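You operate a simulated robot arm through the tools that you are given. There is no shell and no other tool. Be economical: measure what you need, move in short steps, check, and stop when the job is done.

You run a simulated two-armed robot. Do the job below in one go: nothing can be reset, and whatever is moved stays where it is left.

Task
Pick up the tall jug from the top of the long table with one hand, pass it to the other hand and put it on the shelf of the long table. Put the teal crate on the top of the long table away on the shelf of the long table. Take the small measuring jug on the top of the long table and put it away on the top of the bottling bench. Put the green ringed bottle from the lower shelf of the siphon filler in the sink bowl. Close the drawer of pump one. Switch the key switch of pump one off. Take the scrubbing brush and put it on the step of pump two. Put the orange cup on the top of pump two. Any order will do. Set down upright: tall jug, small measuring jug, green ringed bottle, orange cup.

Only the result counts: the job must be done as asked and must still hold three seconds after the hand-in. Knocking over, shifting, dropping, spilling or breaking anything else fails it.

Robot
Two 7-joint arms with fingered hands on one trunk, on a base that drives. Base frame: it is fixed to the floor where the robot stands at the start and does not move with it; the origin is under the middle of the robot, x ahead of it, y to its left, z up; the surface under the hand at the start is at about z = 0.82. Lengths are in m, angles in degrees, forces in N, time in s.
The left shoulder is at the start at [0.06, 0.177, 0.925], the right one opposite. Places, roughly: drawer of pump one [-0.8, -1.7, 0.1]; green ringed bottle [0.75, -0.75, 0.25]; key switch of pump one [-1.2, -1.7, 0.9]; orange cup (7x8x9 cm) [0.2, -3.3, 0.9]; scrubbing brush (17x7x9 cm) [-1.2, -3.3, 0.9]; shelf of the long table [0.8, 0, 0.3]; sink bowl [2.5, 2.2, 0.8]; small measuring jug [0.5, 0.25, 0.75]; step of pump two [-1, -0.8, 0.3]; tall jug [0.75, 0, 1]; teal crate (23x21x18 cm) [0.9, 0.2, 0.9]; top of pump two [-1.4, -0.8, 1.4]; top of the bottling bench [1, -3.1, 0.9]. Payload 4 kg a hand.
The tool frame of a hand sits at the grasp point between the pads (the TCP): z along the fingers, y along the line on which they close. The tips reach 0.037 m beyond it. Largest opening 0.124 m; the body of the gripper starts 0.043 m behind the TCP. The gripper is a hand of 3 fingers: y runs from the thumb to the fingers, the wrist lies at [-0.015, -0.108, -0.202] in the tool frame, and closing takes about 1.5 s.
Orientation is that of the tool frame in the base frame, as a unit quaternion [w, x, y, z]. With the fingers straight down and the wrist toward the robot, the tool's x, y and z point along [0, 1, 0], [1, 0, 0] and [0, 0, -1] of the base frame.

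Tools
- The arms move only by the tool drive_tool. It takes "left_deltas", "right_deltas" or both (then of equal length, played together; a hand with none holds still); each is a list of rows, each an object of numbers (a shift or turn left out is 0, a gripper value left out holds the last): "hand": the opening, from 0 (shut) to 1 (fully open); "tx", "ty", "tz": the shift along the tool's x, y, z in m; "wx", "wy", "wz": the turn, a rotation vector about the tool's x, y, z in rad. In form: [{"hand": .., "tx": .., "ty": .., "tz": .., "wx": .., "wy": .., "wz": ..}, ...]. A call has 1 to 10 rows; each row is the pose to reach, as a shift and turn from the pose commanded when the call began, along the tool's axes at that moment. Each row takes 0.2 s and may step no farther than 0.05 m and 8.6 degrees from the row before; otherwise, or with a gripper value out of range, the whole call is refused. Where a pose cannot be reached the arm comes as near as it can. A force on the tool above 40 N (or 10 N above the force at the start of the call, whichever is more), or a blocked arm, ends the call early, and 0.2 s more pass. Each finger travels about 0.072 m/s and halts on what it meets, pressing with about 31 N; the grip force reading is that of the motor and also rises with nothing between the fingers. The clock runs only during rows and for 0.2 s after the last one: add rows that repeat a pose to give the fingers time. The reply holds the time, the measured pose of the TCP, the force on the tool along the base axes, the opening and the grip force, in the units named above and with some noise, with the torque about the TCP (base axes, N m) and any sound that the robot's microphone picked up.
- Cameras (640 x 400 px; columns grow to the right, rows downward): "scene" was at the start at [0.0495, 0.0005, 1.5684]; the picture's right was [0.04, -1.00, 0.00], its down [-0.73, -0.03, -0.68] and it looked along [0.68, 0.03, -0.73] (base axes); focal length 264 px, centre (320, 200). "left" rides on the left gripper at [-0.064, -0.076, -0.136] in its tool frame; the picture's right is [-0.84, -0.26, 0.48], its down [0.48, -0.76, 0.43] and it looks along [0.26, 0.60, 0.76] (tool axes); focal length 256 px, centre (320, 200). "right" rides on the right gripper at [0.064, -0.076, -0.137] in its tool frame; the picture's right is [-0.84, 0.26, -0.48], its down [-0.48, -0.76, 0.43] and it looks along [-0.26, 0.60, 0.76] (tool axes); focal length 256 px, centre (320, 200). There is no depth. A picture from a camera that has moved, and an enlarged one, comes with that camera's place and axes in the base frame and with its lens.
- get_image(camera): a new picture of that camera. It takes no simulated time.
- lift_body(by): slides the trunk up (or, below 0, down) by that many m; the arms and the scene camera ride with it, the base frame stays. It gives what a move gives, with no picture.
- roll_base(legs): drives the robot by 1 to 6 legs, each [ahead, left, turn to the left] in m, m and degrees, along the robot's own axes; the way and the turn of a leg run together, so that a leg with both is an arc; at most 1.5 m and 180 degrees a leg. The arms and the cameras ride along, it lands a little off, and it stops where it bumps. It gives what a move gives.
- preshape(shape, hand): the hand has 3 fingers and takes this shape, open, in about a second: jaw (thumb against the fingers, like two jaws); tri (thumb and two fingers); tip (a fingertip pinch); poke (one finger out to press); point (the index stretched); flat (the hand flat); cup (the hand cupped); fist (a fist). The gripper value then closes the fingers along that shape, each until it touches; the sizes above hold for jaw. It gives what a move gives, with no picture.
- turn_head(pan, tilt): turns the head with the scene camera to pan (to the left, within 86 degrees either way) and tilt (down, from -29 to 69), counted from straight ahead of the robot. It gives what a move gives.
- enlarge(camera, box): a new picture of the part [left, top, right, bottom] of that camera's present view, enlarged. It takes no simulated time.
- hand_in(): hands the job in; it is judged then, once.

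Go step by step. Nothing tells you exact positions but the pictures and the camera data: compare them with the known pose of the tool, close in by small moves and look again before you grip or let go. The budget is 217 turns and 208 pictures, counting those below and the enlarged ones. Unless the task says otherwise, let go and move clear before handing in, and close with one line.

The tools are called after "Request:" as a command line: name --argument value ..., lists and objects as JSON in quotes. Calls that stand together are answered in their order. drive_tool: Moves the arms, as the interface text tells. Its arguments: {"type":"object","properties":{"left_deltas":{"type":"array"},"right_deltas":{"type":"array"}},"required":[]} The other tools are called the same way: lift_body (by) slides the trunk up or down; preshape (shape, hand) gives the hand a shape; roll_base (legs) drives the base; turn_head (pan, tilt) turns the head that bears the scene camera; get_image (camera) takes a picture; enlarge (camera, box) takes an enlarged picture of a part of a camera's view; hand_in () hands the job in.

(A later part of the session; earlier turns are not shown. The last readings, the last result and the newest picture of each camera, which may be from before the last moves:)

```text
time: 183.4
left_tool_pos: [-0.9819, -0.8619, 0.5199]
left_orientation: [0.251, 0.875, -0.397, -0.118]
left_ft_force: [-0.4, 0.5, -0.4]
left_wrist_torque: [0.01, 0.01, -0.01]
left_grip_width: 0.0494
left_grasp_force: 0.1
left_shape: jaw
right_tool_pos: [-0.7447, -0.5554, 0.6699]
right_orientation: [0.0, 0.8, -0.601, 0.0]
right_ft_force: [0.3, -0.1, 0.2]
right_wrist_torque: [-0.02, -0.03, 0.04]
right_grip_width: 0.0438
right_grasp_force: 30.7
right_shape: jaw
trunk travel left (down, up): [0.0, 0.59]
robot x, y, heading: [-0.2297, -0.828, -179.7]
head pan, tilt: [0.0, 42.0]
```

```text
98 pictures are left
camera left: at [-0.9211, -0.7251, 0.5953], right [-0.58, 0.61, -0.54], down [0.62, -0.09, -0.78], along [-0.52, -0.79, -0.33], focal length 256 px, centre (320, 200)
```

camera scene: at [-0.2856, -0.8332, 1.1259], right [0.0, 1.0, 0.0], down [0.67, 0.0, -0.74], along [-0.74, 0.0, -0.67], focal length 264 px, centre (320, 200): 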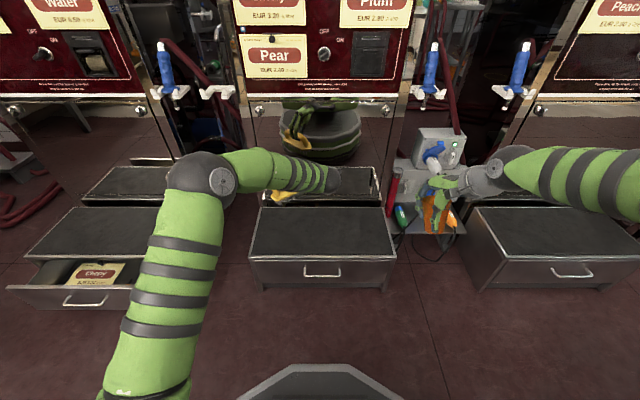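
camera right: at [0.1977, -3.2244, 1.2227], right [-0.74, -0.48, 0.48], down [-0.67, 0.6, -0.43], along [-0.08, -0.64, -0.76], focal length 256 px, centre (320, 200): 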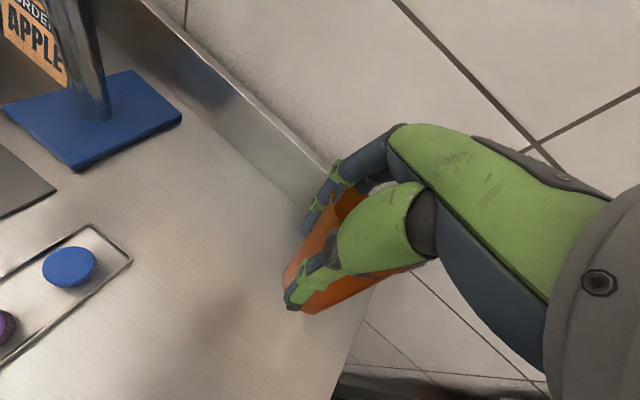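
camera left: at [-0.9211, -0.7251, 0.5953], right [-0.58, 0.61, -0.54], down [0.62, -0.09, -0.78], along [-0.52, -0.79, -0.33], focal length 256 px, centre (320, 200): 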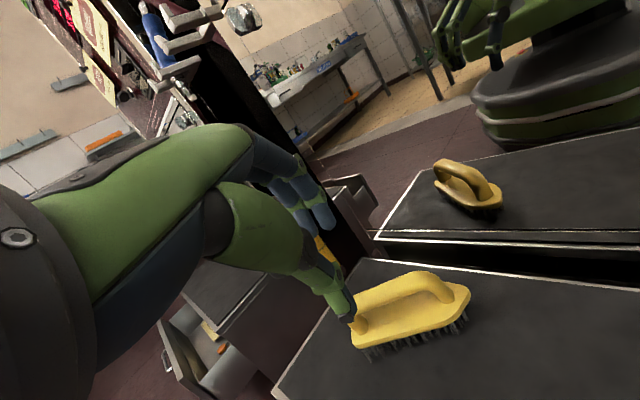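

The brush stands on the step. Now the cup: back off, raise the trunk fully, and retract the left hand.

Request:
roll_base --legs '[[-0.3, 0, 0]]'

Request:
lift_body --by 0.4

Request:
lift_body --by 0.19

Request:
drive_tool --left_deltas '[{"wx": 0.09, "tx": 0.03, "ty": -0.03, "tz": -0.02}, {"wx": 0.18, "tx": 0.06, "ty": -0.06, "tz": -0.04}, {"wx": 0.27, "tx": 0.09, "ty": -0.09, "tz": -0.06}, {"wx": 0.36, "tx": 0.11, "ty": -0.12, "tz": -0.08}, {"wx": 0.45, "tx": 0.12, "ty": -0.14, "tz": -0.09}, {"wx": 0.55, "tx": 0.13, "ty": -0.15, "tz": -0.1}]' --right_deltas '[{"tz": -0.04}, {"tz": -0.08}, {"tz": -0.12}, {"tz": -0.16}, {"tz": -0.2}, {"tz": -0.24}]'

Request:
turn_head --pan 0 --tilt 25

Request:
get_image --camera "scene"

```text
time: 185.5
left_tool_pos: [-0.6786, -0.8581, 0.5195]
left_orientation: [0.25, 0.873, -0.401, -0.12]
left_ft_force: [0.0, 0.6, -0.2]
left_wrist_torque: [0.01, 0.01, 0.01]
left_grip_width: 0.0492
left_grasp_force: 0.0
left_shape: jaw
right_tool_pos: [-0.4378, -0.5515, 0.6694]
right_orientation: [0.0, 0.798, -0.603, 0.0]
right_ft_force: [-0.3, 0.1, 0.2]
right_wrist_torque: [0.0, 0.02, 0.02]
right_grip_width: 0.0439
right_grasp_force: 30.9
right_shape: jaw
trunk travel left (down, up): [0.0, 0.59]
robot x, y, heading: [0.0734, -0.8293, 179.8]
head pan, tilt: [0.0, 42.0]
```

```text
time: 189.3
left_tool_pos: [-0.6785, -0.8589, 0.921]
left_orientation: [0.25, 0.873, -0.401, -0.12]
left_ft_force: [-0.3, 0.1, -0.3]
left_wrist_torque: [0.02, -0.04, -0.02]
left_grip_width: 0.0493
left_grasp_force: 0.1
left_shape: jaw
right_tool_pos: [-0.4374, -0.5511, 1.0694]
right_orientation: [0.0, 0.798, -0.603, 0.0]
right_ft_force: [0.1, -0.5, 1.2]
right_wrist_torque: [-0.03, 0.0, 0.0]
right_grip_width: 0.0439
right_grasp_force: 30.9
right_shape: jaw
trunk travel left (down, up): [-0.4, 0.19]
robot x, y, heading: [0.0699, -0.832, 179.3]
head pan, tilt: [0.0, 42.0]
```

```text
time: 191.4
left_tool_pos: [-0.6788, -0.8571, 1.11]
left_orientation: [0.25, 0.873, -0.401, -0.12]
left_ft_force: [-0.1, -0.1, -0.9]
left_wrist_torque: [0.0, 0.03, 0.0]
left_grip_width: 0.0493
left_grasp_force: 0.1
left_shape: jaw
right_tool_pos: [-0.4378, -0.5509, 1.2588]
right_orientation: [0.0, 0.797, -0.603, 0.0]
right_ft_force: [-0.1, 0.0, -0.1]
right_wrist_torque: [-0.01, -0.05, -0.02]
right_grip_width: 0.0439
right_grasp_force: 30.9
right_shape: jaw
trunk travel left (down, up): [-0.59, 0.0]
robot x, y, heading: [0.0732, -0.8328, 179.8]
head pan, tilt: [0.0, 42.0]
```

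```text
time: 192.8
left_tool_pos: [-0.4549, -0.8393, 1.1128]
left_orientation: [0.003, 0.908, -0.419, -0.006]
left_ft_force: [-0.2, -0.3, -0.3]
left_wrist_torque: [0.0, -0.02, 0.01]
left_grip_width: 0.0493
left_grasp_force: 0.0
left_shape: jaw
right_tool_pos: [-0.4373, -0.5519, 1.498]
right_orientation: [-0.002, 0.798, -0.603, 0.0]
right_ft_force: [-0.4, -0.6, 0.8]
right_wrist_torque: [0.01, 0.01, 0.04]
right_grip_width: 0.0432
right_grasp_force: 30.7
right_shape: jaw
trunk travel left (down, up): [-0.59, 0.0]
robot x, y, heading: [0.0741, -0.8309, 179.8]
head pan, tilt: [0.0, 42.0]
```

```text
time: 193.6
left_tool_pos: [-0.4569, -0.8393, 1.1138]
left_orientation: [0.004, 0.908, -0.419, -0.007]
left_ft_force: [-1.8, 0.2, -0.4]
left_wrist_torque: [0.0, 0.04, -0.02]
left_grip_width: 0.0494
left_grasp_force: 0.0
left_shape: jaw
right_tool_pos: [-0.4389, -0.5518, 1.4975]
right_orientation: [-0.001, 0.798, -0.603, 0.001]
right_ft_force: [-0.3, -0.3, 0.0]
right_wrist_torque: [-0.01, 0.0, -0.02]
right_grip_width: 0.0429
right_grasp_force: 30.9
right_shape: jaw
trunk travel left (down, up): [-0.59, 0.0]
robot x, y, heading: [0.074, -0.831, 179.4]
head pan, tilt: [0.0, 25.0]
```

```text
97 pictures are left
camera scene: at [0.0113, -0.8336, 1.742], right [0.01, 1.0, 0.0], down [0.42, 0.0, -0.91], along [-0.91, 0.01, -0.42], focal length 264 px, centre (320, 200)
```

scene: 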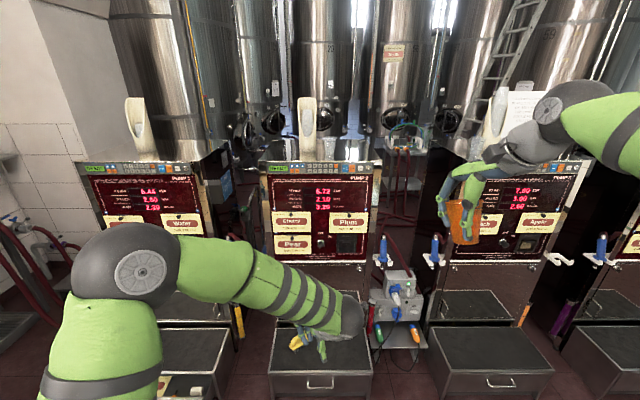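

Request:
enlarge --camera "scene" --box '[230, 80, 420, 200]'

```text
3.33 times, centred on (325, 140) of scene
camera zoom: at [0.0113, -0.8336, 1.742], right [0.01, 1.0, 0.0], down [0.42, 0.0, -0.91], along [-0.91, 0.01, -0.42], focal length 880 px, centre (303, 400)
```

zoom: 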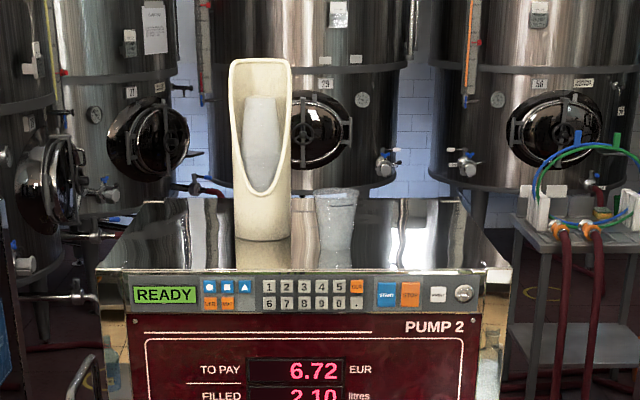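

Pump two's top is at z≈1.38 with its front edge near x=−1.21. A funnel and a glass stand on it, and the right part around (−1.26, −0.63) is free. Driving closer.

Request:
roll_base --legs '[[0.57, 0.0, 0]]'

Request:
turn_head --pan -15 --tilt 35

Request:
get_image --camera "scene"

Request:
get_image --camera "right"

```text
time: 196.8
left_tool_pos: [-1.0334, -0.8393, 1.1121]
left_orientation: [0.004, 0.909, -0.416, -0.006]
left_ft_force: [1.0, -0.4, -0.5]
left_wrist_torque: [-0.01, -0.04, -0.02]
left_grip_width: 0.0494
left_grasp_force: 0.0
left_shape: jaw
right_tool_pos: [-1.0162, -0.5528, 1.4988]
right_orientation: [-0.001, 0.799, -0.602, 0.001]
right_ft_force: [-0.3, 0.1, 0.4]
right_wrist_torque: [-0.01, -0.02, -0.02]
right_grip_width: 0.0435
right_grasp_force: 30.9
right_shape: jaw
trunk travel left (down, up): [-0.59, 0.0]
robot x, y, heading: [-0.5045, -0.8243, 179.9]
head pan, tilt: [0.0, 25.0]
```

```text
time: 197.6
left_tool_pos: [-1.0316, -0.8395, 1.1143]
left_orientation: [0.005, 0.908, -0.418, -0.006]
left_ft_force: [-0.3, -0.3, 0.4]
left_wrist_torque: [0.01, 0.01, -0.01]
left_grip_width: 0.0493
left_grasp_force: 0.0
left_shape: jaw
right_tool_pos: [-1.0151, -0.5525, 1.4983]
right_orientation: [-0.001, 0.799, -0.602, 0.001]
right_ft_force: [-0.7, 0.5, 0.1]
right_wrist_torque: [0.03, 0.01, -0.01]
right_grip_width: 0.0434
right_grasp_force: 30.8
right_shape: jaw
trunk travel left (down, up): [-0.59, 0.0]
robot x, y, heading: [-0.5017, -0.8302, 179.7]
head pan, tilt: [-15.0, 35.0]
```

```text
95 pictures are left
camera scene: at [-0.5572, -0.8089, 1.7264], right [0.26, 0.97, 0.0], down [0.55, -0.15, -0.82], along [-0.79, 0.21, -0.57], focal length 264 px, centre (320, 200)
```

scene: 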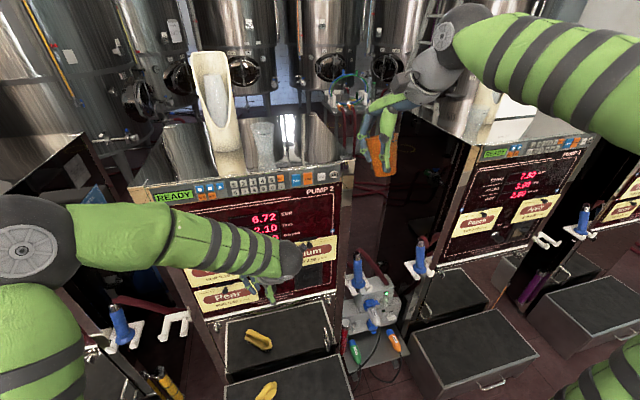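

```text
94 pictures are left
camera right: at [-0.9243, -0.5907, 1.6352], right [-0.48, 0.73, 0.48], down [0.6, 0.67, -0.43], along [-0.64, 0.08, -0.76], focal length 256 px, centre (320, 200)
```

right: 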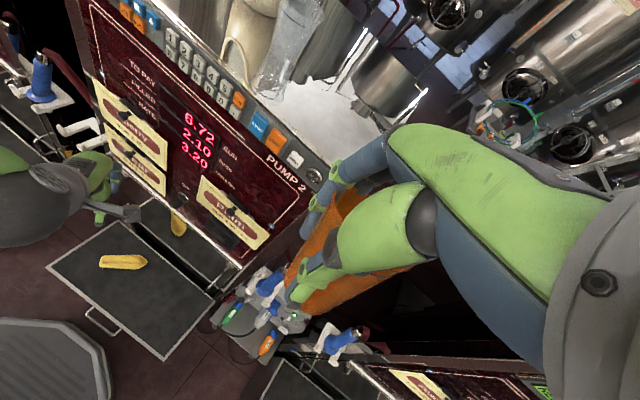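

The corner triangulates to (−1.11, −0.58, ~1.42), closer than I thought. I'll raise the cup slightly and move it over the free area at (−1.20, −0.66).

Request:
drive_tool --right_deltas '[{"tz": -0.03}, {"tx": 0.012, "ty": 0.042, "tz": -0.03}, {"tx": 0.024, "ty": 0.083, "tz": -0.03}, {"tx": 0.036, "ty": 0.125, "tz": -0.03}, {"tx": 0.048, "ty": 0.167, "tz": -0.03}, {"tx": 0.06, "ty": 0.208, "tz": -0.03}, {"tx": 0.06, "ty": 0.208, "tz": -0.03}]'

Request:
enlarge --camera "scene" --box '[220, 70, 420, 220]'

Request:
get_image --camera "right"

```text
time: 199.2
left_tool_pos: [-1.0315, -0.8381, 1.1148]
left_orientation: [0.004, 0.909, -0.417, -0.007]
left_ft_force: [0.9, 1.0, -0.5]
left_wrist_torque: [0.0, 0.0, -0.02]
left_grip_width: 0.0496
left_grasp_force: 0.1
left_shape: jaw
right_tool_pos: [-1.1956, -0.6684, 1.5282]
right_orientation: [0.0, 0.799, -0.601, 0.0]
right_ft_force: [1.0, 0.0, 0.6]
right_wrist_torque: [0.04, 0.02, 0.01]
right_grip_width: 0.0433
right_grasp_force: 31.0
right_shape: jaw
trunk travel left (down, up): [-0.59, 0.0]
robot x, y, heading: [-0.5026, -0.8265, 179.8]
head pan, tilt: [-15.0, 35.0]
```

```text
2.67 times, centred on (320, 145) of scene
camera zoom: at [-0.5557, -0.8079, 1.7264], right [0.26, 0.97, 0.0], down [0.55, -0.15, -0.82], along [-0.79, 0.21, -0.57], focal length 704 px, centre (320, 347)
```

zoom: 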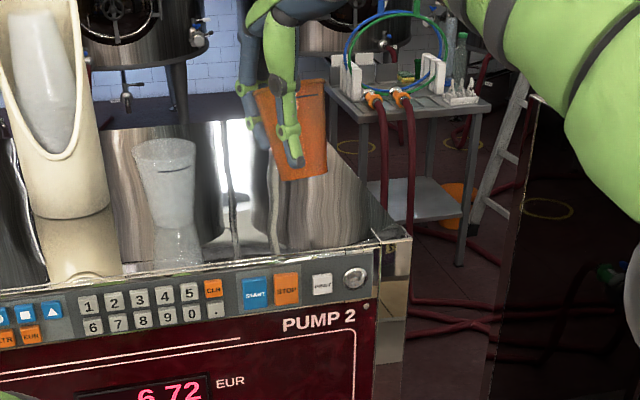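

```text
92 pictures are left
camera right: at [-1.1048, -0.7066, 1.6652], right [-0.48, 0.73, 0.48], down [0.6, 0.67, -0.44], along [-0.64, 0.08, -0.76], focal length 256 px, centre (320, 200)
```

right: 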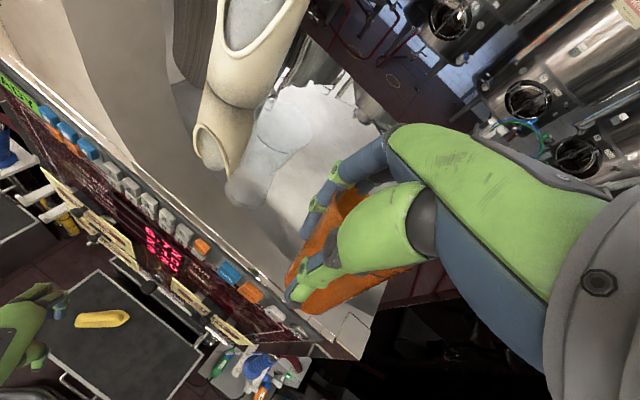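

The cup hangs over the free right part of the top, well clear of the glass. Lowering gently.

Request:
drive_tool --right_deltas '[{"tz": 0.012}, {"tz": 0.022}, {"tz": 0.03}, {"tz": 0.036}]'

Request:
enlarge --camera "scene" --box '[260, 90, 380, 190]'

```text
time: 200.2
left_tool_pos: [-1.0322, -0.8381, 1.1124]
left_orientation: [0.003, 0.909, -0.417, -0.006]
left_ft_force: [0.3, -0.4, 0.1]
left_wrist_torque: [0.04, 0.0, 0.04]
left_grip_width: 0.0494
left_grasp_force: 0.0
left_shape: jaw
right_tool_pos: [-1.1998, -0.6675, 1.4909]
right_orientation: [-0.001, 0.799, -0.601, 0.0]
right_ft_force: [-0.3, -0.3, -0.4]
right_wrist_torque: [-0.02, -0.02, 0.02]
right_grip_width: 0.043
right_grasp_force: 31.4
right_shape: jaw
trunk travel left (down, up): [-0.59, 0.0]
robot x, y, heading: [-0.5029, -0.835, 179.9]
head pan, tilt: [-15.0, 35.0]
```

```text
4.00 times, centred on (320, 140) of scene
camera zoom: at [-0.5575, -0.8089, 1.7263], right [0.26, 0.97, 0.0], down [0.55, -0.15, -0.82], along [-0.79, 0.21, -0.57], focal length 1056 px, centre (320, 440)
```

zoom: 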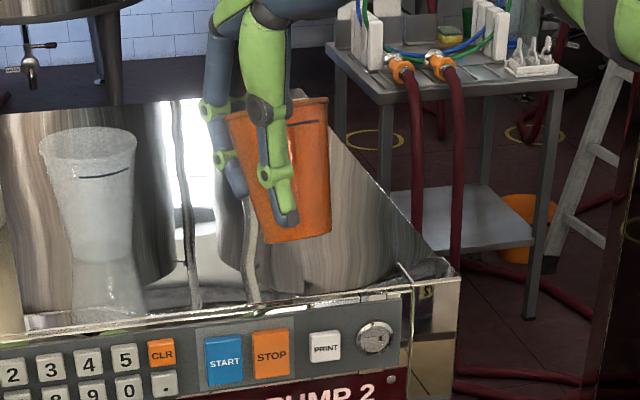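

Request:
drive_tool --right_deltas '[{"tz": 0.006}, {"tz": 0.012}, {"tz": 0.018}, {"tz": 0.024}]'

Request:
enlarge --camera "scene" --box '[260, 90, 380, 190]'

```text
time: 201.2
left_tool_pos: [-1.0306, -0.8375, 1.1139]
left_orientation: [0.004, 0.909, -0.417, -0.007]
left_ft_force: [0.6, 0.0, -0.5]
left_wrist_torque: [0.01, 0.01, -0.01]
left_grip_width: 0.0496
left_grasp_force: 0.1
left_shape: jaw
right_tool_pos: [-1.1982, -0.6668, 1.4679]
right_orientation: [-0.001, 0.798, -0.602, 0.0]
right_ft_force: [-0.3, -0.2, 0.1]
right_wrist_torque: [-0.03, 0.03, 0.0]
right_grip_width: 0.0429
right_grasp_force: 30.7
right_shape: jaw
trunk travel left (down, up): [-0.59, 0.0]
robot x, y, heading: [-0.499, -0.8278, 179.8]
head pan, tilt: [-15.0, 35.0]
```

```text
4.00 times, centred on (320, 140) of scene
camera zoom: at [-0.5572, -0.8088, 1.7264], right [0.26, 0.97, 0.0], down [0.55, -0.15, -0.82], along [-0.79, 0.21, -0.57], focal length 1056 px, centre (320, 440)
```

zoom: 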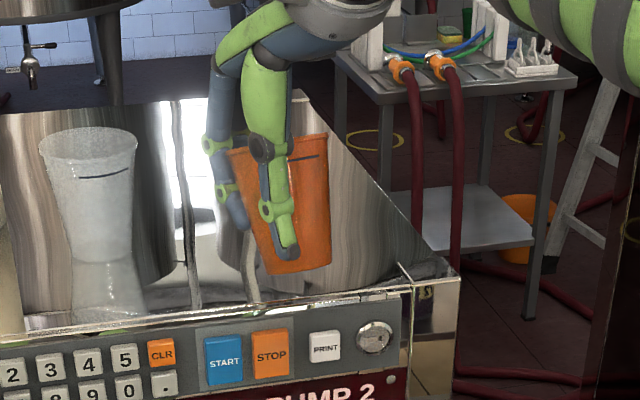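

Request:
drive_tool --right_deltas '[{"tz": 0.005}, {"tz": 0.01}, {"tz": 0.015}]'

Request:
enlarge --camera "scene" --box '[260, 90, 380, 190]'

Request:
get_image --camera "right"

```text
time: 202.0
left_tool_pos: [-1.0309, -0.839, 1.1126]
left_orientation: [0.004, 0.909, -0.416, -0.006]
left_ft_force: [-0.2, 0.0, 0.0]
left_wrist_torque: [-0.03, 0.02, 0.02]
left_grip_width: 0.0497
left_grasp_force: 0.0
left_shape: jaw
right_tool_pos: [-1.198, -0.6692, 1.4518]
right_orientation: [-0.001, 0.799, -0.602, 0.001]
right_ft_force: [-0.3, -0.2, 0.6]
right_wrist_torque: [0.0, 0.0, -0.02]
right_grip_width: 0.0426
right_grasp_force: 31.6
right_shape: jaw
trunk travel left (down, up): [-0.59, 0.0]
robot x, y, heading: [-0.5008, -0.8327, 179.9]
head pan, tilt: [-15.0, 35.0]
```

```text
4.00 times, centred on (320, 140) of scene
camera zoom: at [-0.5573, -0.8089, 1.7263], right [0.26, 0.97, 0.0], down [0.55, -0.15, -0.82], along [-0.79, 0.21, -0.57], focal length 1056 px, centre (320, 440)
```

zoom: 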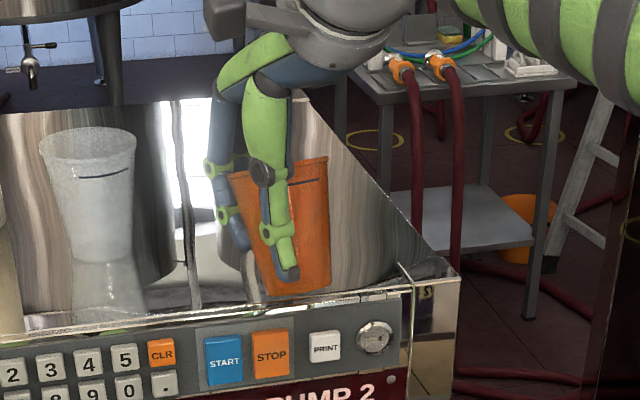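

```text
88 pictures are left
camera right: at [-1.1081, -0.7063, 1.5892], right [-0.48, 0.73, 0.48], down [0.6, 0.67, -0.43], along [-0.64, 0.08, -0.76], focal length 256 px, centre (320, 200)
```

right: 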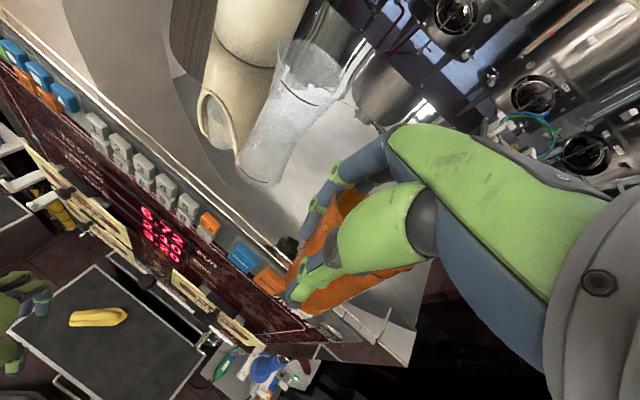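

Using both views, the front lip is at x≈−1.206, z≈1.38, so the cup is right over the edge. I'll raise 2.5 cm and move 8 cm further back onto the top.

Request:
drive_tool --right_deltas '[{"tz": -0.015}, {"tz": -0.03}]'

Request:
roll_base --legs '[[0.055, 0, 0]]'

Request:
drive_tool --right_deltas '[{"ty": 0.012, "tx": 0.002}, {"ty": 0.024, "tx": 0.004}, {"ty": 0.024, "tx": 0.004}]'

Request:
enlarge --camera "scene" --box '[260, 90, 380, 190]'

```text
time: 202.6
left_tool_pos: [-1.032, -0.8392, 1.1137]
left_orientation: [0.004, 0.909, -0.416, -0.006]
left_ft_force: [0.5, -0.5, 0.3]
left_wrist_torque: [0.01, 0.0, -0.01]
left_grip_width: 0.0492
left_grasp_force: 0.1
left_shape: jaw
right_tool_pos: [-1.1997, -0.6674, 1.4828]
right_orientation: [0.0, 0.798, -0.602, 0.001]
right_ft_force: [-0.6, -0.1, 0.1]
right_wrist_torque: [0.01, 0.0, -0.01]
right_grip_width: 0.0428
right_grasp_force: 31.4
right_shape: jaw
trunk travel left (down, up): [-0.59, 0.0]
robot x, y, heading: [-0.5013, -0.829, 180.0]
head pan, tilt: [-15.0, 35.0]
```

```text
time: 203.6
left_tool_pos: [-1.0626, -0.841, 1.1134]
left_orientation: [0.006, 0.91, -0.415, -0.007]
left_ft_force: [0.6, -0.5, -0.2]
left_wrist_torque: [0.0, 0.08, -0.01]
left_grip_width: 0.0494
left_grasp_force: 0.1
left_shape: jaw
right_tool_pos: [-1.2284, -0.6661, 1.4813]
right_orientation: [-0.001, 0.799, -0.602, 0.001]
right_ft_force: [0.4, 0.5, 0.2]
right_wrist_torque: [0.01, 0.08, -0.02]
right_grip_width: 0.0428
right_grasp_force: 30.5
right_shape: jaw
trunk travel left (down, up): [-0.59, 0.0]
robot x, y, heading: [-0.5327, -0.8285, 179.8]
head pan, tilt: [-15.0, 35.0]
stopped in leg 1: the robot was blocked; the commanded pose is now the measured one
```

```text
time: 204.4
left_tool_pos: [-1.0644, -0.8404, 1.1124]
left_orientation: [0.004, 0.91, -0.415, -0.005]
left_ft_force: [0.5, 0.8, 0.1]
left_wrist_torque: [-0.01, 0.02, -0.01]
left_grip_width: 0.0496
left_grasp_force: 0.0
left_shape: jaw
right_tool_pos: [-1.2545, -0.6776, 1.4779]
right_orientation: [-0.002, 0.798, -0.602, 0.002]
right_ft_force: [1.1, 0.6, 0.8]
right_wrist_torque: [0.01, -0.01, -0.02]
right_grip_width: 0.0428
right_grasp_force: 30.9
right_shape: jaw
trunk travel left (down, up): [-0.59, 0.0]
robot x, y, heading: [-0.5373, -0.8341, 179.9]
head pan, tilt: [-15.0, 35.0]
```

```text
4.00 times, centred on (320, 140) of scene
camera zoom: at [-0.5896, -0.8087, 1.7264], right [0.26, 0.97, 0.0], down [0.55, -0.15, -0.82], along [-0.79, 0.21, -0.57], focal length 1056 px, centre (320, 440)
```

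zoom: 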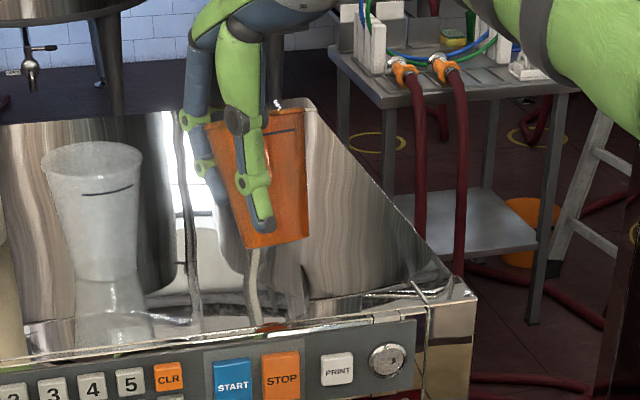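

The base gently touched the step. The cup is now behind the lip at x≈−1.257. I'll reach 1.5 cm further while lowering to contact.

Request:
drive_tool --right_deltas '[{"tz": 0.008, "ty": 0.005}, {"tz": 0.016, "ty": 0.01}, {"tz": 0.022, "ty": 0.015}, {"tz": 0.028, "ty": 0.015}, {"tz": 0.034, "ty": 0.015}, {"tz": 0.04, "ty": 0.015}]'

Request:
enlarge --camera "scene" --box '[260, 90, 380, 190]'

```text
time: 205.8
left_tool_pos: [-1.0634, -0.8406, 1.1122]
left_orientation: [0.005, 0.909, -0.416, -0.006]
left_ft_force: [-0.2, 0.0, -0.3]
left_wrist_torque: [0.02, 0.01, -0.01]
left_grip_width: 0.0492
left_grasp_force: 0.1
left_shape: jaw
right_tool_pos: [-1.2667, -0.6834, 1.4445]
right_orientation: [0.002, 0.799, -0.602, 0.0]
right_ft_force: [4.5, -4.2, 29.4]
right_wrist_torque: [-0.02, 0.26, 0.09]
right_grip_width: 0.0426
right_grasp_force: 30.7
right_shape: jaw
trunk travel left (down, up): [-0.59, 0.0]
robot x, y, heading: [-0.5317, -0.827, 179.7]
head pan, tilt: [-15.0, 35.0]
```

```text
4.00 times, centred on (320, 140) of scene
camera zoom: at [-0.587, -0.8098, 1.727], right [0.26, 0.97, 0.0], down [0.55, -0.15, -0.82], along [-0.79, 0.21, -0.57], focal length 1056 px, centre (320, 440)
```

zoom: 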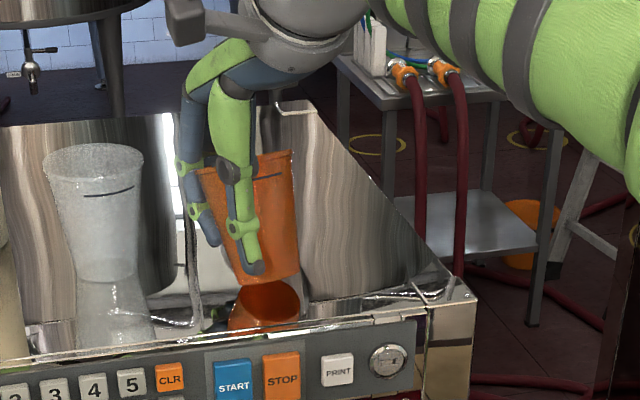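

Contact, with its reflection meeting it. Easing up a little, opening, then lifting straight up.

Request:
drive_tool --right_deltas '[{"tz": -0.004}, {"tz": -0.004, "hand": 0.5}, {"tz": -0.004, "hand": 0.7}, {"tz": -0.004, "hand": 1}, {"tz": -0.004, "hand": 1}, {"tz": -0.004, "hand": 1}]'

Request:
drive_tool --right_deltas '[{"tz": -0.03}, {"tz": -0.06}, {"tz": -0.09}, {"tz": -0.1}]'

Request:
enlarge --camera "scene" --box '[260, 90, 380, 190]'

```text
time: 207.2
left_tool_pos: [-1.066, -0.8402, 1.1125]
left_orientation: [0.005, 0.909, -0.416, -0.005]
left_ft_force: [0.2, 0.5, 0.2]
left_wrist_torque: [0.02, 0.02, 0.02]
left_grip_width: 0.0492
left_grasp_force: 0.0
left_shape: jaw
right_tool_pos: [-1.2691, -0.6816, 1.4413]
right_orientation: [-0.003, 0.799, -0.602, 0.003]
right_ft_force: [-1.1, 0.0, 0.6]
right_wrist_torque: [-0.04, -0.04, 0.02]
right_grip_width: 0.1236
right_grasp_force: 0.1
right_shape: jaw
trunk travel left (down, up): [-0.59, 0.0]
robot x, y, heading: [-0.5315, -0.8238, 179.8]
head pan, tilt: [-15.0, 35.0]
```

```text
time: 208.2
left_tool_pos: [-1.0646, -0.8398, 1.1122]
left_orientation: [0.004, 0.91, -0.415, -0.006]
left_ft_force: [-0.1, 0.3, 0.7]
left_wrist_torque: [-0.01, 0.05, 0.01]
left_grip_width: 0.0494
left_grasp_force: 0.2
left_shape: jaw
right_tool_pos: [-1.2645, -0.6825, 1.5404]
right_orientation: [-0.003, 0.799, -0.602, 0.001]
right_ft_force: [0.9, 0.3, -0.2]
right_wrist_torque: [-0.02, 0.01, -0.01]
right_grip_width: 0.1237
right_grasp_force: 0.0
right_shape: jaw
right hand out of reach, approached as far as the arm can: row 4
trunk travel left (down, up): [-0.59, 0.0]
robot x, y, heading: [-0.5366, -0.8275, 179.8]
head pan, tilt: [-15.0, 35.0]
```

```text
4.00 times, centred on (320, 140) of scene
camera zoom: at [-0.5881, -0.8077, 1.7264], right [0.26, 0.97, 0.0], down [0.55, -0.15, -0.82], along [-0.79, 0.21, -0.57], focal length 1056 px, centre (320, 440)
```

zoom: 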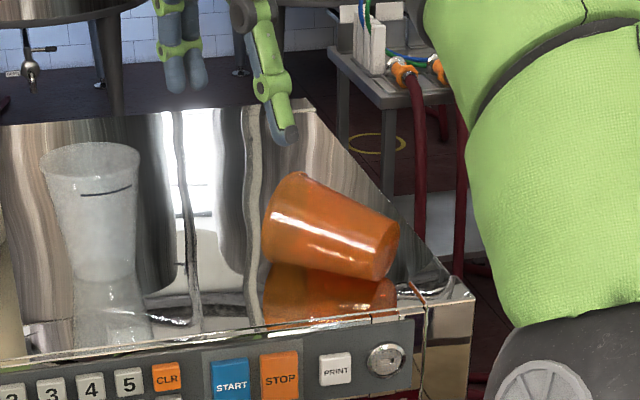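

The cup toppled onto its side when released, but it is still on the top. I'll look from the hand camera to plan picking it up and righting it.

Request:
get_image --camera "right"

Request:
enlarge --camera "scene" --box '[300, 120, 370, 180]'

```text
84 pictures are left
camera right: at [-1.1741, -0.7209, 1.6777], right [-0.48, 0.73, 0.48], down [0.6, 0.68, -0.43], along [-0.64, 0.08, -0.76], focal length 256 px, centre (320, 200)
```

right: 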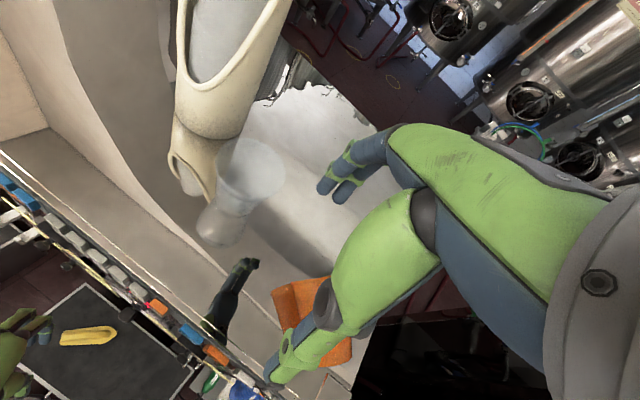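

```text
6.67 times, centred on (335, 150) of scene
camera zoom: at [-0.5881, -0.8077, 1.7264], right [0.26, 0.97, 0.0], down [0.55, -0.15, -0.82], along [-0.79, 0.21, -0.57], focal length 1760 px, centre (220, 533)
```

zoom: 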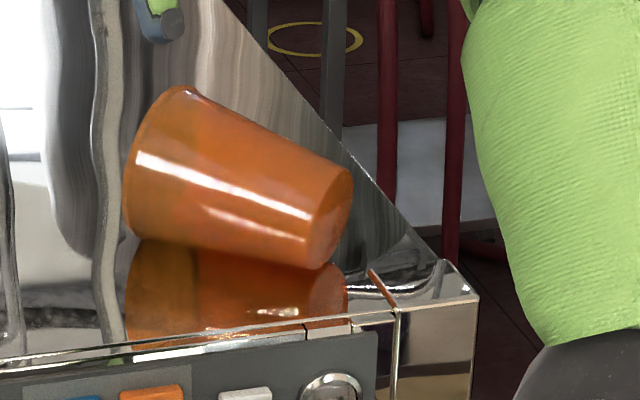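

The cup lies with its base pointing toward (+x,+y), centred at (−1.276, −0.614). I'll grip it across its sides with the hand tilted 45°, then rotate about the closing axis to stand it up. First, yaw and tilt the right hand nearby.

Request:
drive_tool --right_deltas '[{"tx": -0.01, "ty": -0.01, "wz": 0.138}, {"tx": -0.02, "ty": -0.02, "wz": 0.276}, {"tx": -0.03, "ty": -0.03, "wz": 0.414}, {"tx": -0.04, "ty": -0.04, "wz": 0.552}, {"tx": -0.05, "ty": -0.05, "wz": 0.69}, {"tx": -0.06, "ty": -0.06, "wz": 0.828}, {"tx": -0.067, "ty": -0.066, "wz": 0.96}]'

Request:
drive_tool --right_deltas '[{"tx": -0.002, "ty": 0.006, "tz": 0.01, "wy": 0.131}, {"tx": -0.004, "ty": 0.012, "tz": 0.02, "wy": 0.262}, {"tx": -0.006, "ty": 0.018, "tz": 0.03, "wy": 0.393}, {"tx": -0.008, "ty": 0.024, "tz": 0.042, "wy": 0.524}, {"tx": -0.01, "ty": 0.03, "tz": 0.053, "wy": 0.655}, {"tx": -0.0115, "ty": 0.0356, "tz": 0.063, "wy": 0.785}, {"tx": -0.0115, "ty": 0.0356, "tz": 0.063, "wy": 0.785}]'

Request:
enlarge --camera "scene" --box '[260, 90, 400, 190]'

Request:
get_image --camera "right"

```text
time: 209.8
left_tool_pos: [-1.0667, -0.8407, 1.1116]
left_orientation: [0.005, 0.909, -0.416, -0.005]
left_ft_force: [0.1, -1.0, 0.8]
left_wrist_torque: [0.0, 0.0, 0.02]
left_grip_width: 0.0493
left_grasp_force: 0.0
left_shape: jaw
right_tool_pos: [-1.2212, -0.5993, 1.5377]
right_orientation: [0.004, -0.43, 0.903, -0.001]
right_ft_force: [-0.1, 0.6, 0.5]
right_wrist_torque: [-0.01, 0.0, 0.01]
right_grip_width: 0.1239
right_grasp_force: 0.0
right_shape: jaw
trunk travel left (down, up): [-0.59, 0.0]
robot x, y, heading: [-0.5365, -0.8262, 179.9]
head pan, tilt: [-15.0, 35.0]
```

```text
time: 211.4
left_tool_pos: [-1.0664, -0.8411, 1.1116]
left_orientation: [0.004, 0.91, -0.415, -0.005]
left_ft_force: [0.0, -0.6, -0.1]
left_wrist_torque: [0.01, 0.01, 0.0]
left_grip_width: 0.0493
left_grasp_force: 0.2
left_shape: jaw
right_tool_pos: [-1.2397, -0.5695, 1.4762]
right_orientation: [-0.343, -0.397, 0.835, -0.166]
right_ft_force: [-0.5, 0.3, 0.0]
right_wrist_torque: [0.0, 0.04, 0.0]
right_grip_width: 0.1238
right_grasp_force: 0.1
right_shape: jaw
trunk travel left (down, up): [-0.59, 0.0]
robot x, y, heading: [-0.5347, -0.8299, 180.1]
head pan, tilt: [-15.0, 35.0]
```

```text
4.00 times, centred on (330, 140) of scene
camera zoom: at [-0.5902, -0.8091, 1.7264], right [0.26, 0.97, 0.0], down [0.55, -0.15, -0.82], along [-0.79, 0.21, -0.57], focal length 1056 px, centre (280, 440)
```

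zoom: 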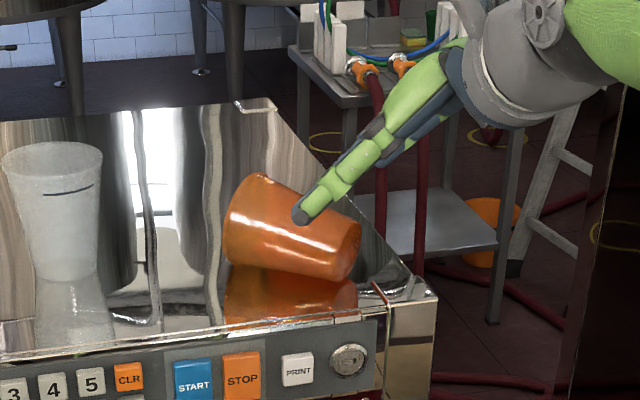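

```text
81 pictures are left
camera right: at [-1.1498, -0.5754, 1.6191], right [0.39, 0.89, -0.25], down [0.62, -0.45, -0.65], along [-0.68, 0.1, -0.72], focal length 256 px, centre (320, 200)
```

right: 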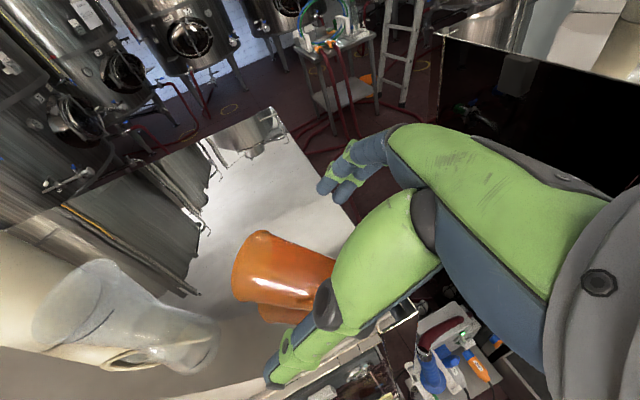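

The cup lies between the thumb and fingers. Advancing 8 cm along the tilted approach and closing.

Request:
drive_tool --right_deltas '[{"tz": 0.03}, {"tz": 0.06}, {"tz": 0.082}, {"tz": 0.082, "hand": 0}, {"tz": 0.082, "hand": 0}, {"tz": 0.082, "hand": 0}, {"tz": 0.082, "hand": 0}, {"tz": 0.082, "hand": 0}]'

Request:
enlarge --camera "scene" --box '[260, 90, 400, 190]'

Request:
get_image --camera "right"

```text
time: 213.2
left_tool_pos: [-1.0655, -0.8402, 1.113]
left_orientation: [0.004, 0.909, -0.416, -0.005]
left_ft_force: [0.4, -0.4, 0.1]
left_wrist_torque: [0.02, -0.02, -0.01]
left_grip_width: 0.0495
left_grasp_force: 0.0
left_shape: jaw
right_tool_pos: [-1.2765, -0.6117, 1.4185]
right_orientation: [-0.342, -0.398, 0.835, -0.164]
right_ft_force: [0.8, -0.3, 2.2]
right_wrist_torque: [-0.03, 0.05, 0.03]
right_grip_width: 0.0755
right_grasp_force: 30.9
right_shape: jaw
trunk travel left (down, up): [-0.59, 0.0]
robot x, y, heading: [-0.535, -0.8251, 179.6]
head pan, tilt: [-15.0, 35.0]
```

```text
4.00 times, centred on (330, 140) of scene
camera zoom: at [-0.5899, -0.8087, 1.7264], right [0.26, 0.97, 0.0], down [0.55, -0.15, -0.82], along [-0.79, 0.21, -0.57], focal length 1056 px, centre (280, 440)
```

zoom: 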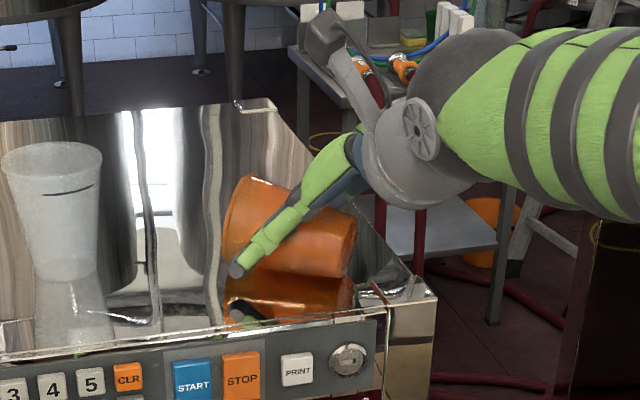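

```text
79 pictures are left
camera right: at [-1.1852, -0.6187, 1.5605], right [0.39, 0.89, -0.25], down [0.62, -0.45, -0.65], along [-0.68, 0.1, -0.72], focal length 256 px, centre (320, 200)
```

right: 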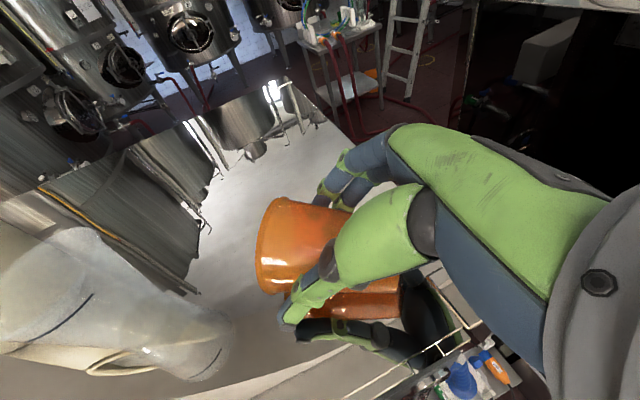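

Good cross-diameter grip (76 mm). Lifting 8 cm, then rotating 45° more so the cup is upright.

Request:
drive_tool --right_deltas '[{"tx": 0.014, "tz": -0.014}, {"tx": 0.028, "tz": -0.028}, {"tx": 0.042, "tz": -0.042}, {"tx": 0.056, "tz": -0.056}]'

Request:
drive_tool --right_deltas '[{"wy": 0.1}, {"wy": 0.2}, {"wy": 0.3}, {"wy": 0.4}, {"wy": 0.5}, {"wy": 0.6}, {"wy": 0.7}, {"wy": 0.785}, {"wy": 0.785}]'

Request:
enlarge --camera "scene" --box '[260, 80, 400, 180]'

Request:
get_image --camera "right"

```text
time: 214.2
left_tool_pos: [-1.0661, -0.8411, 1.1109]
left_orientation: [0.004, 0.91, -0.415, -0.006]
left_ft_force: [-0.3, -0.9, 0.0]
left_wrist_torque: [0.01, 0.01, -0.01]
left_grip_width: 0.0492
left_grasp_force: 0.1
left_shape: jaw
right_tool_pos: [-1.2777, -0.6139, 1.4971]
right_orientation: [-0.341, -0.398, 0.835, -0.165]
right_ft_force: [-0.3, -0.7, -0.7]
right_wrist_torque: [-0.02, -0.02, -0.02]
right_grip_width: 0.0757
right_grasp_force: 31.2
right_shape: jaw
trunk travel left (down, up): [-0.59, 0.0]
robot x, y, heading: [-0.5354, -0.828, 179.8]
head pan, tilt: [-15.0, 35.0]
```

```text
time: 216.2
left_tool_pos: [-1.0665, -0.8398, 1.1118]
left_orientation: [0.005, 0.909, -0.416, -0.006]
left_ft_force: [0.4, 0.4, 0.6]
left_wrist_torque: [0.0, -0.02, 0.02]
left_grip_width: 0.0495
left_grasp_force: 0.1
left_shape: jaw
right_tool_pos: [-1.2744, -0.613, 1.4981]
right_orientation: [-0.636, -0.304, 0.641, -0.305]
right_ft_force: [1.3, -0.4, 0.1]
right_wrist_torque: [-0.03, 0.03, 0.03]
right_grip_width: 0.0757
right_grasp_force: 30.5
right_shape: jaw
trunk travel left (down, up): [-0.59, 0.0]
robot x, y, heading: [-0.5329, -0.8311, 179.9]
head pan, tilt: [-15.0, 35.0]
```

```text
4.00 times, centred on (330, 130) of scene
camera zoom: at [-0.5898, -0.8087, 1.7264], right [0.26, 0.97, 0.0], down [0.55, -0.15, -0.82], along [-0.79, 0.21, -0.57], focal length 1056 px, centre (280, 480)
```

zoom: 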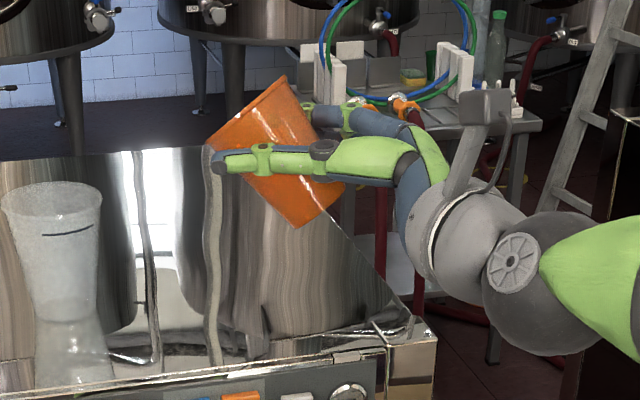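

```text
77 pictures are left
camera right: at [-1.1301, -0.5531, 1.5621], right [0.11, 0.54, -0.84], down [0.32, -0.81, -0.48], along [-0.94, -0.21, -0.26], focal length 256 px, centre (320, 200)
```

right: 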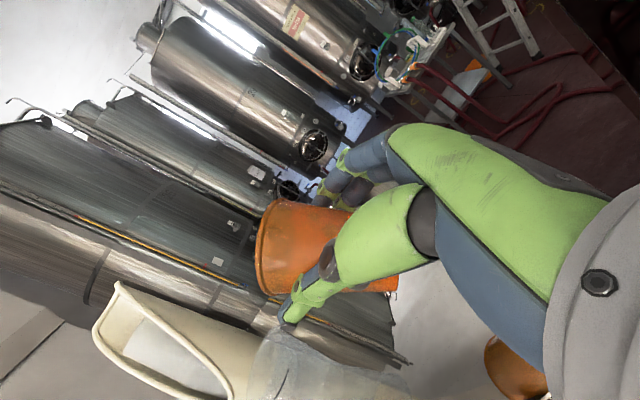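

I see the mistake: uprighting needs a full 90° hand rotation from the grip pose, so the hand must grip it pointing straight down. I'll lay the cup back with its axis along y and keep it caged between the fingers. Then I'll re-tilt the hand to vertical and re-grip.

Request:
drive_tool --right_deltas '[{"wy": -0.13}, {"wy": -0.26}, {"wy": -0.39}, {"wy": -0.52}, {"wy": -0.65}, {"wy": -0.785}]'

Request:
drive_tool --right_deltas '[{"wx": 0.08, "wz": -0.08}, {"wx": 0.16, "wz": -0.16}, {"wx": 0.24, "wz": -0.24}, {"wx": 0.32, "wz": -0.32}, {"wx": 0.4, "wz": -0.4}, {"wx": 0.469, "wz": -0.469}, {"wx": 0.469, "wz": -0.469}]'

Request:
enlarge --camera "scene" --box '[260, 80, 400, 180]'

```text
time: 217.6
left_tool_pos: [-1.0671, -0.8414, 1.1136]
left_orientation: [0.004, 0.91, -0.416, -0.006]
left_ft_force: [-1.1, 0.7, 0.5]
left_wrist_torque: [-0.04, -0.03, 0.03]
left_grip_width: 0.0496
left_grasp_force: 0.1
left_shape: jaw
right_tool_pos: [-1.277, -0.6145, 1.4954]
right_orientation: [-0.341, -0.398, 0.836, -0.163]
right_ft_force: [-0.2, -0.2, 0.0]
right_wrist_torque: [0.02, 0.02, -0.01]
right_grip_width: 0.0756
right_grasp_force: 31.4
right_shape: jaw
trunk travel left (down, up): [-0.59, 0.0]
robot x, y, heading: [-0.5326, -0.8295, 180.0]
head pan, tilt: [-15.0, 35.0]
```

```text
time: 219.2
left_tool_pos: [-1.0652, -0.84, 1.1122]
left_orientation: [0.004, 0.909, -0.416, -0.006]
left_ft_force: [0.3, -0.3, -0.7]
left_wrist_torque: [-0.02, -0.03, -0.02]
left_grip_width: 0.0493
left_grasp_force: 0.0
left_shape: jaw
right_tool_pos: [-1.2768, -0.6143, 1.4969]
right_orientation: [-0.269, -0.648, 0.659, -0.27]
right_ft_force: [-0.3, 0.2, 0.1]
right_wrist_torque: [-0.01, 0.01, -0.02]
right_grip_width: 0.0755
right_grasp_force: 30.6
right_shape: jaw
trunk travel left (down, up): [-0.59, 0.0]
robot x, y, heading: [-0.5361, -0.8279, 180.1]
head pan, tilt: [-15.0, 35.0]
```

```text
4.00 times, centred on (330, 130) of scene
camera zoom: at [-0.5898, -0.8092, 1.7264], right [0.26, 0.97, 0.0], down [0.55, -0.15, -0.82], along [-0.79, 0.21, -0.57], focal length 1056 px, centre (280, 480)
```

zoom: 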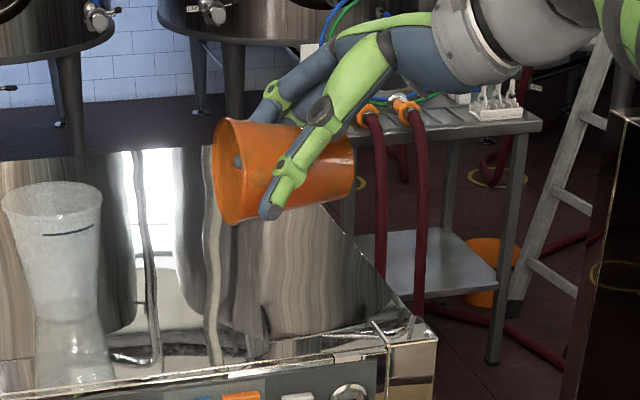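

The cup is horizontal with its axis along y. Laying it back down near x=−1.262.

Request:
drive_tool --right_deltas '[{"tx": -0.012, "ty": -0.005, "tz": 0.02}, {"tx": -0.024, "ty": -0.01, "tz": 0.04}, {"tx": -0.032, "ty": -0.015, "tz": 0.055}, {"tx": -0.037, "ty": -0.015, "tz": 0.063}, {"tx": -0.0405, "ty": -0.015, "tz": 0.0685}]'

Request:
drive_tool --right_deltas '[{"hand": 0.72}, {"hand": 0.72}, {"hand": 0.72}, {"hand": 0.72}]'

Request:
enlarge --camera "scene" --box '[260, 80, 400, 180]'

```text
time: 220.4
left_tool_pos: [-1.0661, -0.8408, 1.1123]
left_orientation: [0.005, 0.91, -0.415, -0.005]
left_ft_force: [0.1, 0.2, 0.1]
left_wrist_torque: [0.0, 0.02, -0.03]
left_grip_width: 0.0494
left_grasp_force: 0.0
left_shape: jaw
right_tool_pos: [-1.261, -0.6319, 1.4202]
right_orientation: [-0.27, -0.647, 0.66, -0.269]
right_ft_force: [-1.3, 1.3, 4.4]
right_wrist_torque: [-0.12, 0.09, -0.06]
right_grip_width: 0.0755
right_grasp_force: 30.8
right_shape: jaw
trunk travel left (down, up): [-0.59, 0.0]
robot x, y, heading: [-0.5347, -0.8275, 179.8]
head pan, tilt: [-15.0, 35.0]
```

```text
time: 221.4
left_tool_pos: [-1.0655, -0.8406, 1.1115]
left_orientation: [0.004, 0.91, -0.416, -0.005]
left_ft_force: [0.2, -1.0, -0.1]
left_wrist_torque: [0.0, 0.03, 0.0]
left_grip_width: 0.0493
left_grasp_force: 0.1
left_shape: jaw
right_tool_pos: [-1.2617, -0.6319, 1.4186]
right_orientation: [-0.269, -0.646, 0.661, -0.271]
right_ft_force: [0.7, -0.7, -0.2]
right_wrist_torque: [0.03, -0.02, 0.03]
right_grip_width: 0.0893
right_grasp_force: 0.1
right_shape: jaw
trunk travel left (down, up): [-0.59, 0.0]
robot x, y, heading: [-0.5353, -0.8281, 180.0]
head pan, tilt: [-15.0, 35.0]
```

```text
4.00 times, centred on (330, 130) of scene
camera zoom: at [-0.5902, -0.8087, 1.7263], right [0.26, 0.97, 0.0], down [0.55, -0.15, -0.82], along [-0.79, 0.21, -0.57], focal length 1056 px, centre (280, 480)
```

zoom: 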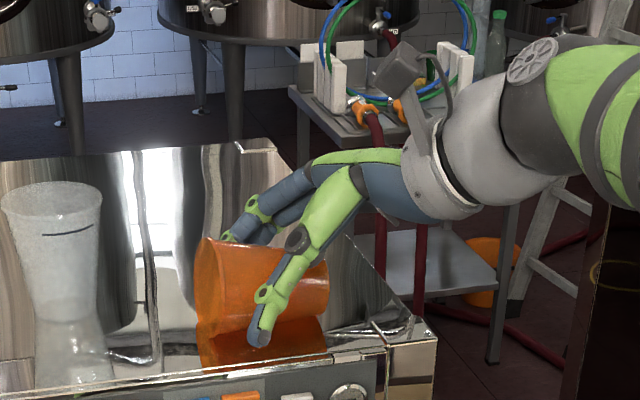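

The cup is caged. I'll turn the hand to vertical about its closing axis and re-grip.

Request:
drive_tool --right_deltas '[{"wy": -0.13, "tx": 0.002, "tz": -0.002}, {"wy": -0.26, "tx": 0.004, "tz": -0.004}, {"wy": -0.39, "tx": 0.004, "tz": -0.004}, {"wy": -0.52, "tx": 0.004, "tz": -0.004}, {"wy": -0.65, "tx": 0.004, "tz": -0.004}, {"wy": -0.785, "tx": 0.004, "tz": -0.004}, {"wy": -0.785, "tx": 0.004, "tz": -0.004}]'

Request:
enlarge --camera "scene" --box '[260, 80, 400, 180]'

```text
time: 223.0
left_tool_pos: [-1.0647, -0.8405, 1.1122]
left_orientation: [0.006, 0.91, -0.416, -0.006]
left_ft_force: [1.6, 0.0, 0.6]
left_wrist_torque: [-0.01, 0.03, 0.03]
left_grip_width: 0.0493
left_grasp_force: 0.1
left_shape: jaw
right_tool_pos: [-1.2625, -0.6311, 1.4249]
right_orientation: [0.003, -0.701, 0.713, -0.001]
right_ft_force: [-1.3, 0.5, 0.2]
right_wrist_torque: [0.0, 0.01, 0.0]
right_grip_width: 0.0889
right_grasp_force: 0.0
right_shape: jaw
trunk travel left (down, up): [-0.59, 0.0]
robot x, y, heading: [-0.5363, -0.8289, 179.8]
head pan, tilt: [-15.0, 35.0]
```

```text
4.00 times, centred on (330, 130) of scene
camera zoom: at [-0.5901, -0.8082, 1.7263], right [0.26, 0.97, 0.0], down [0.55, -0.15, -0.82], along [-0.79, 0.21, -0.57], focal length 1056 px, centre (280, 480)
```

zoom: 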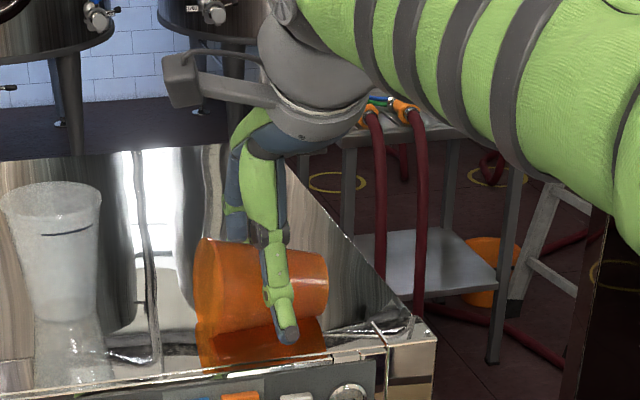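

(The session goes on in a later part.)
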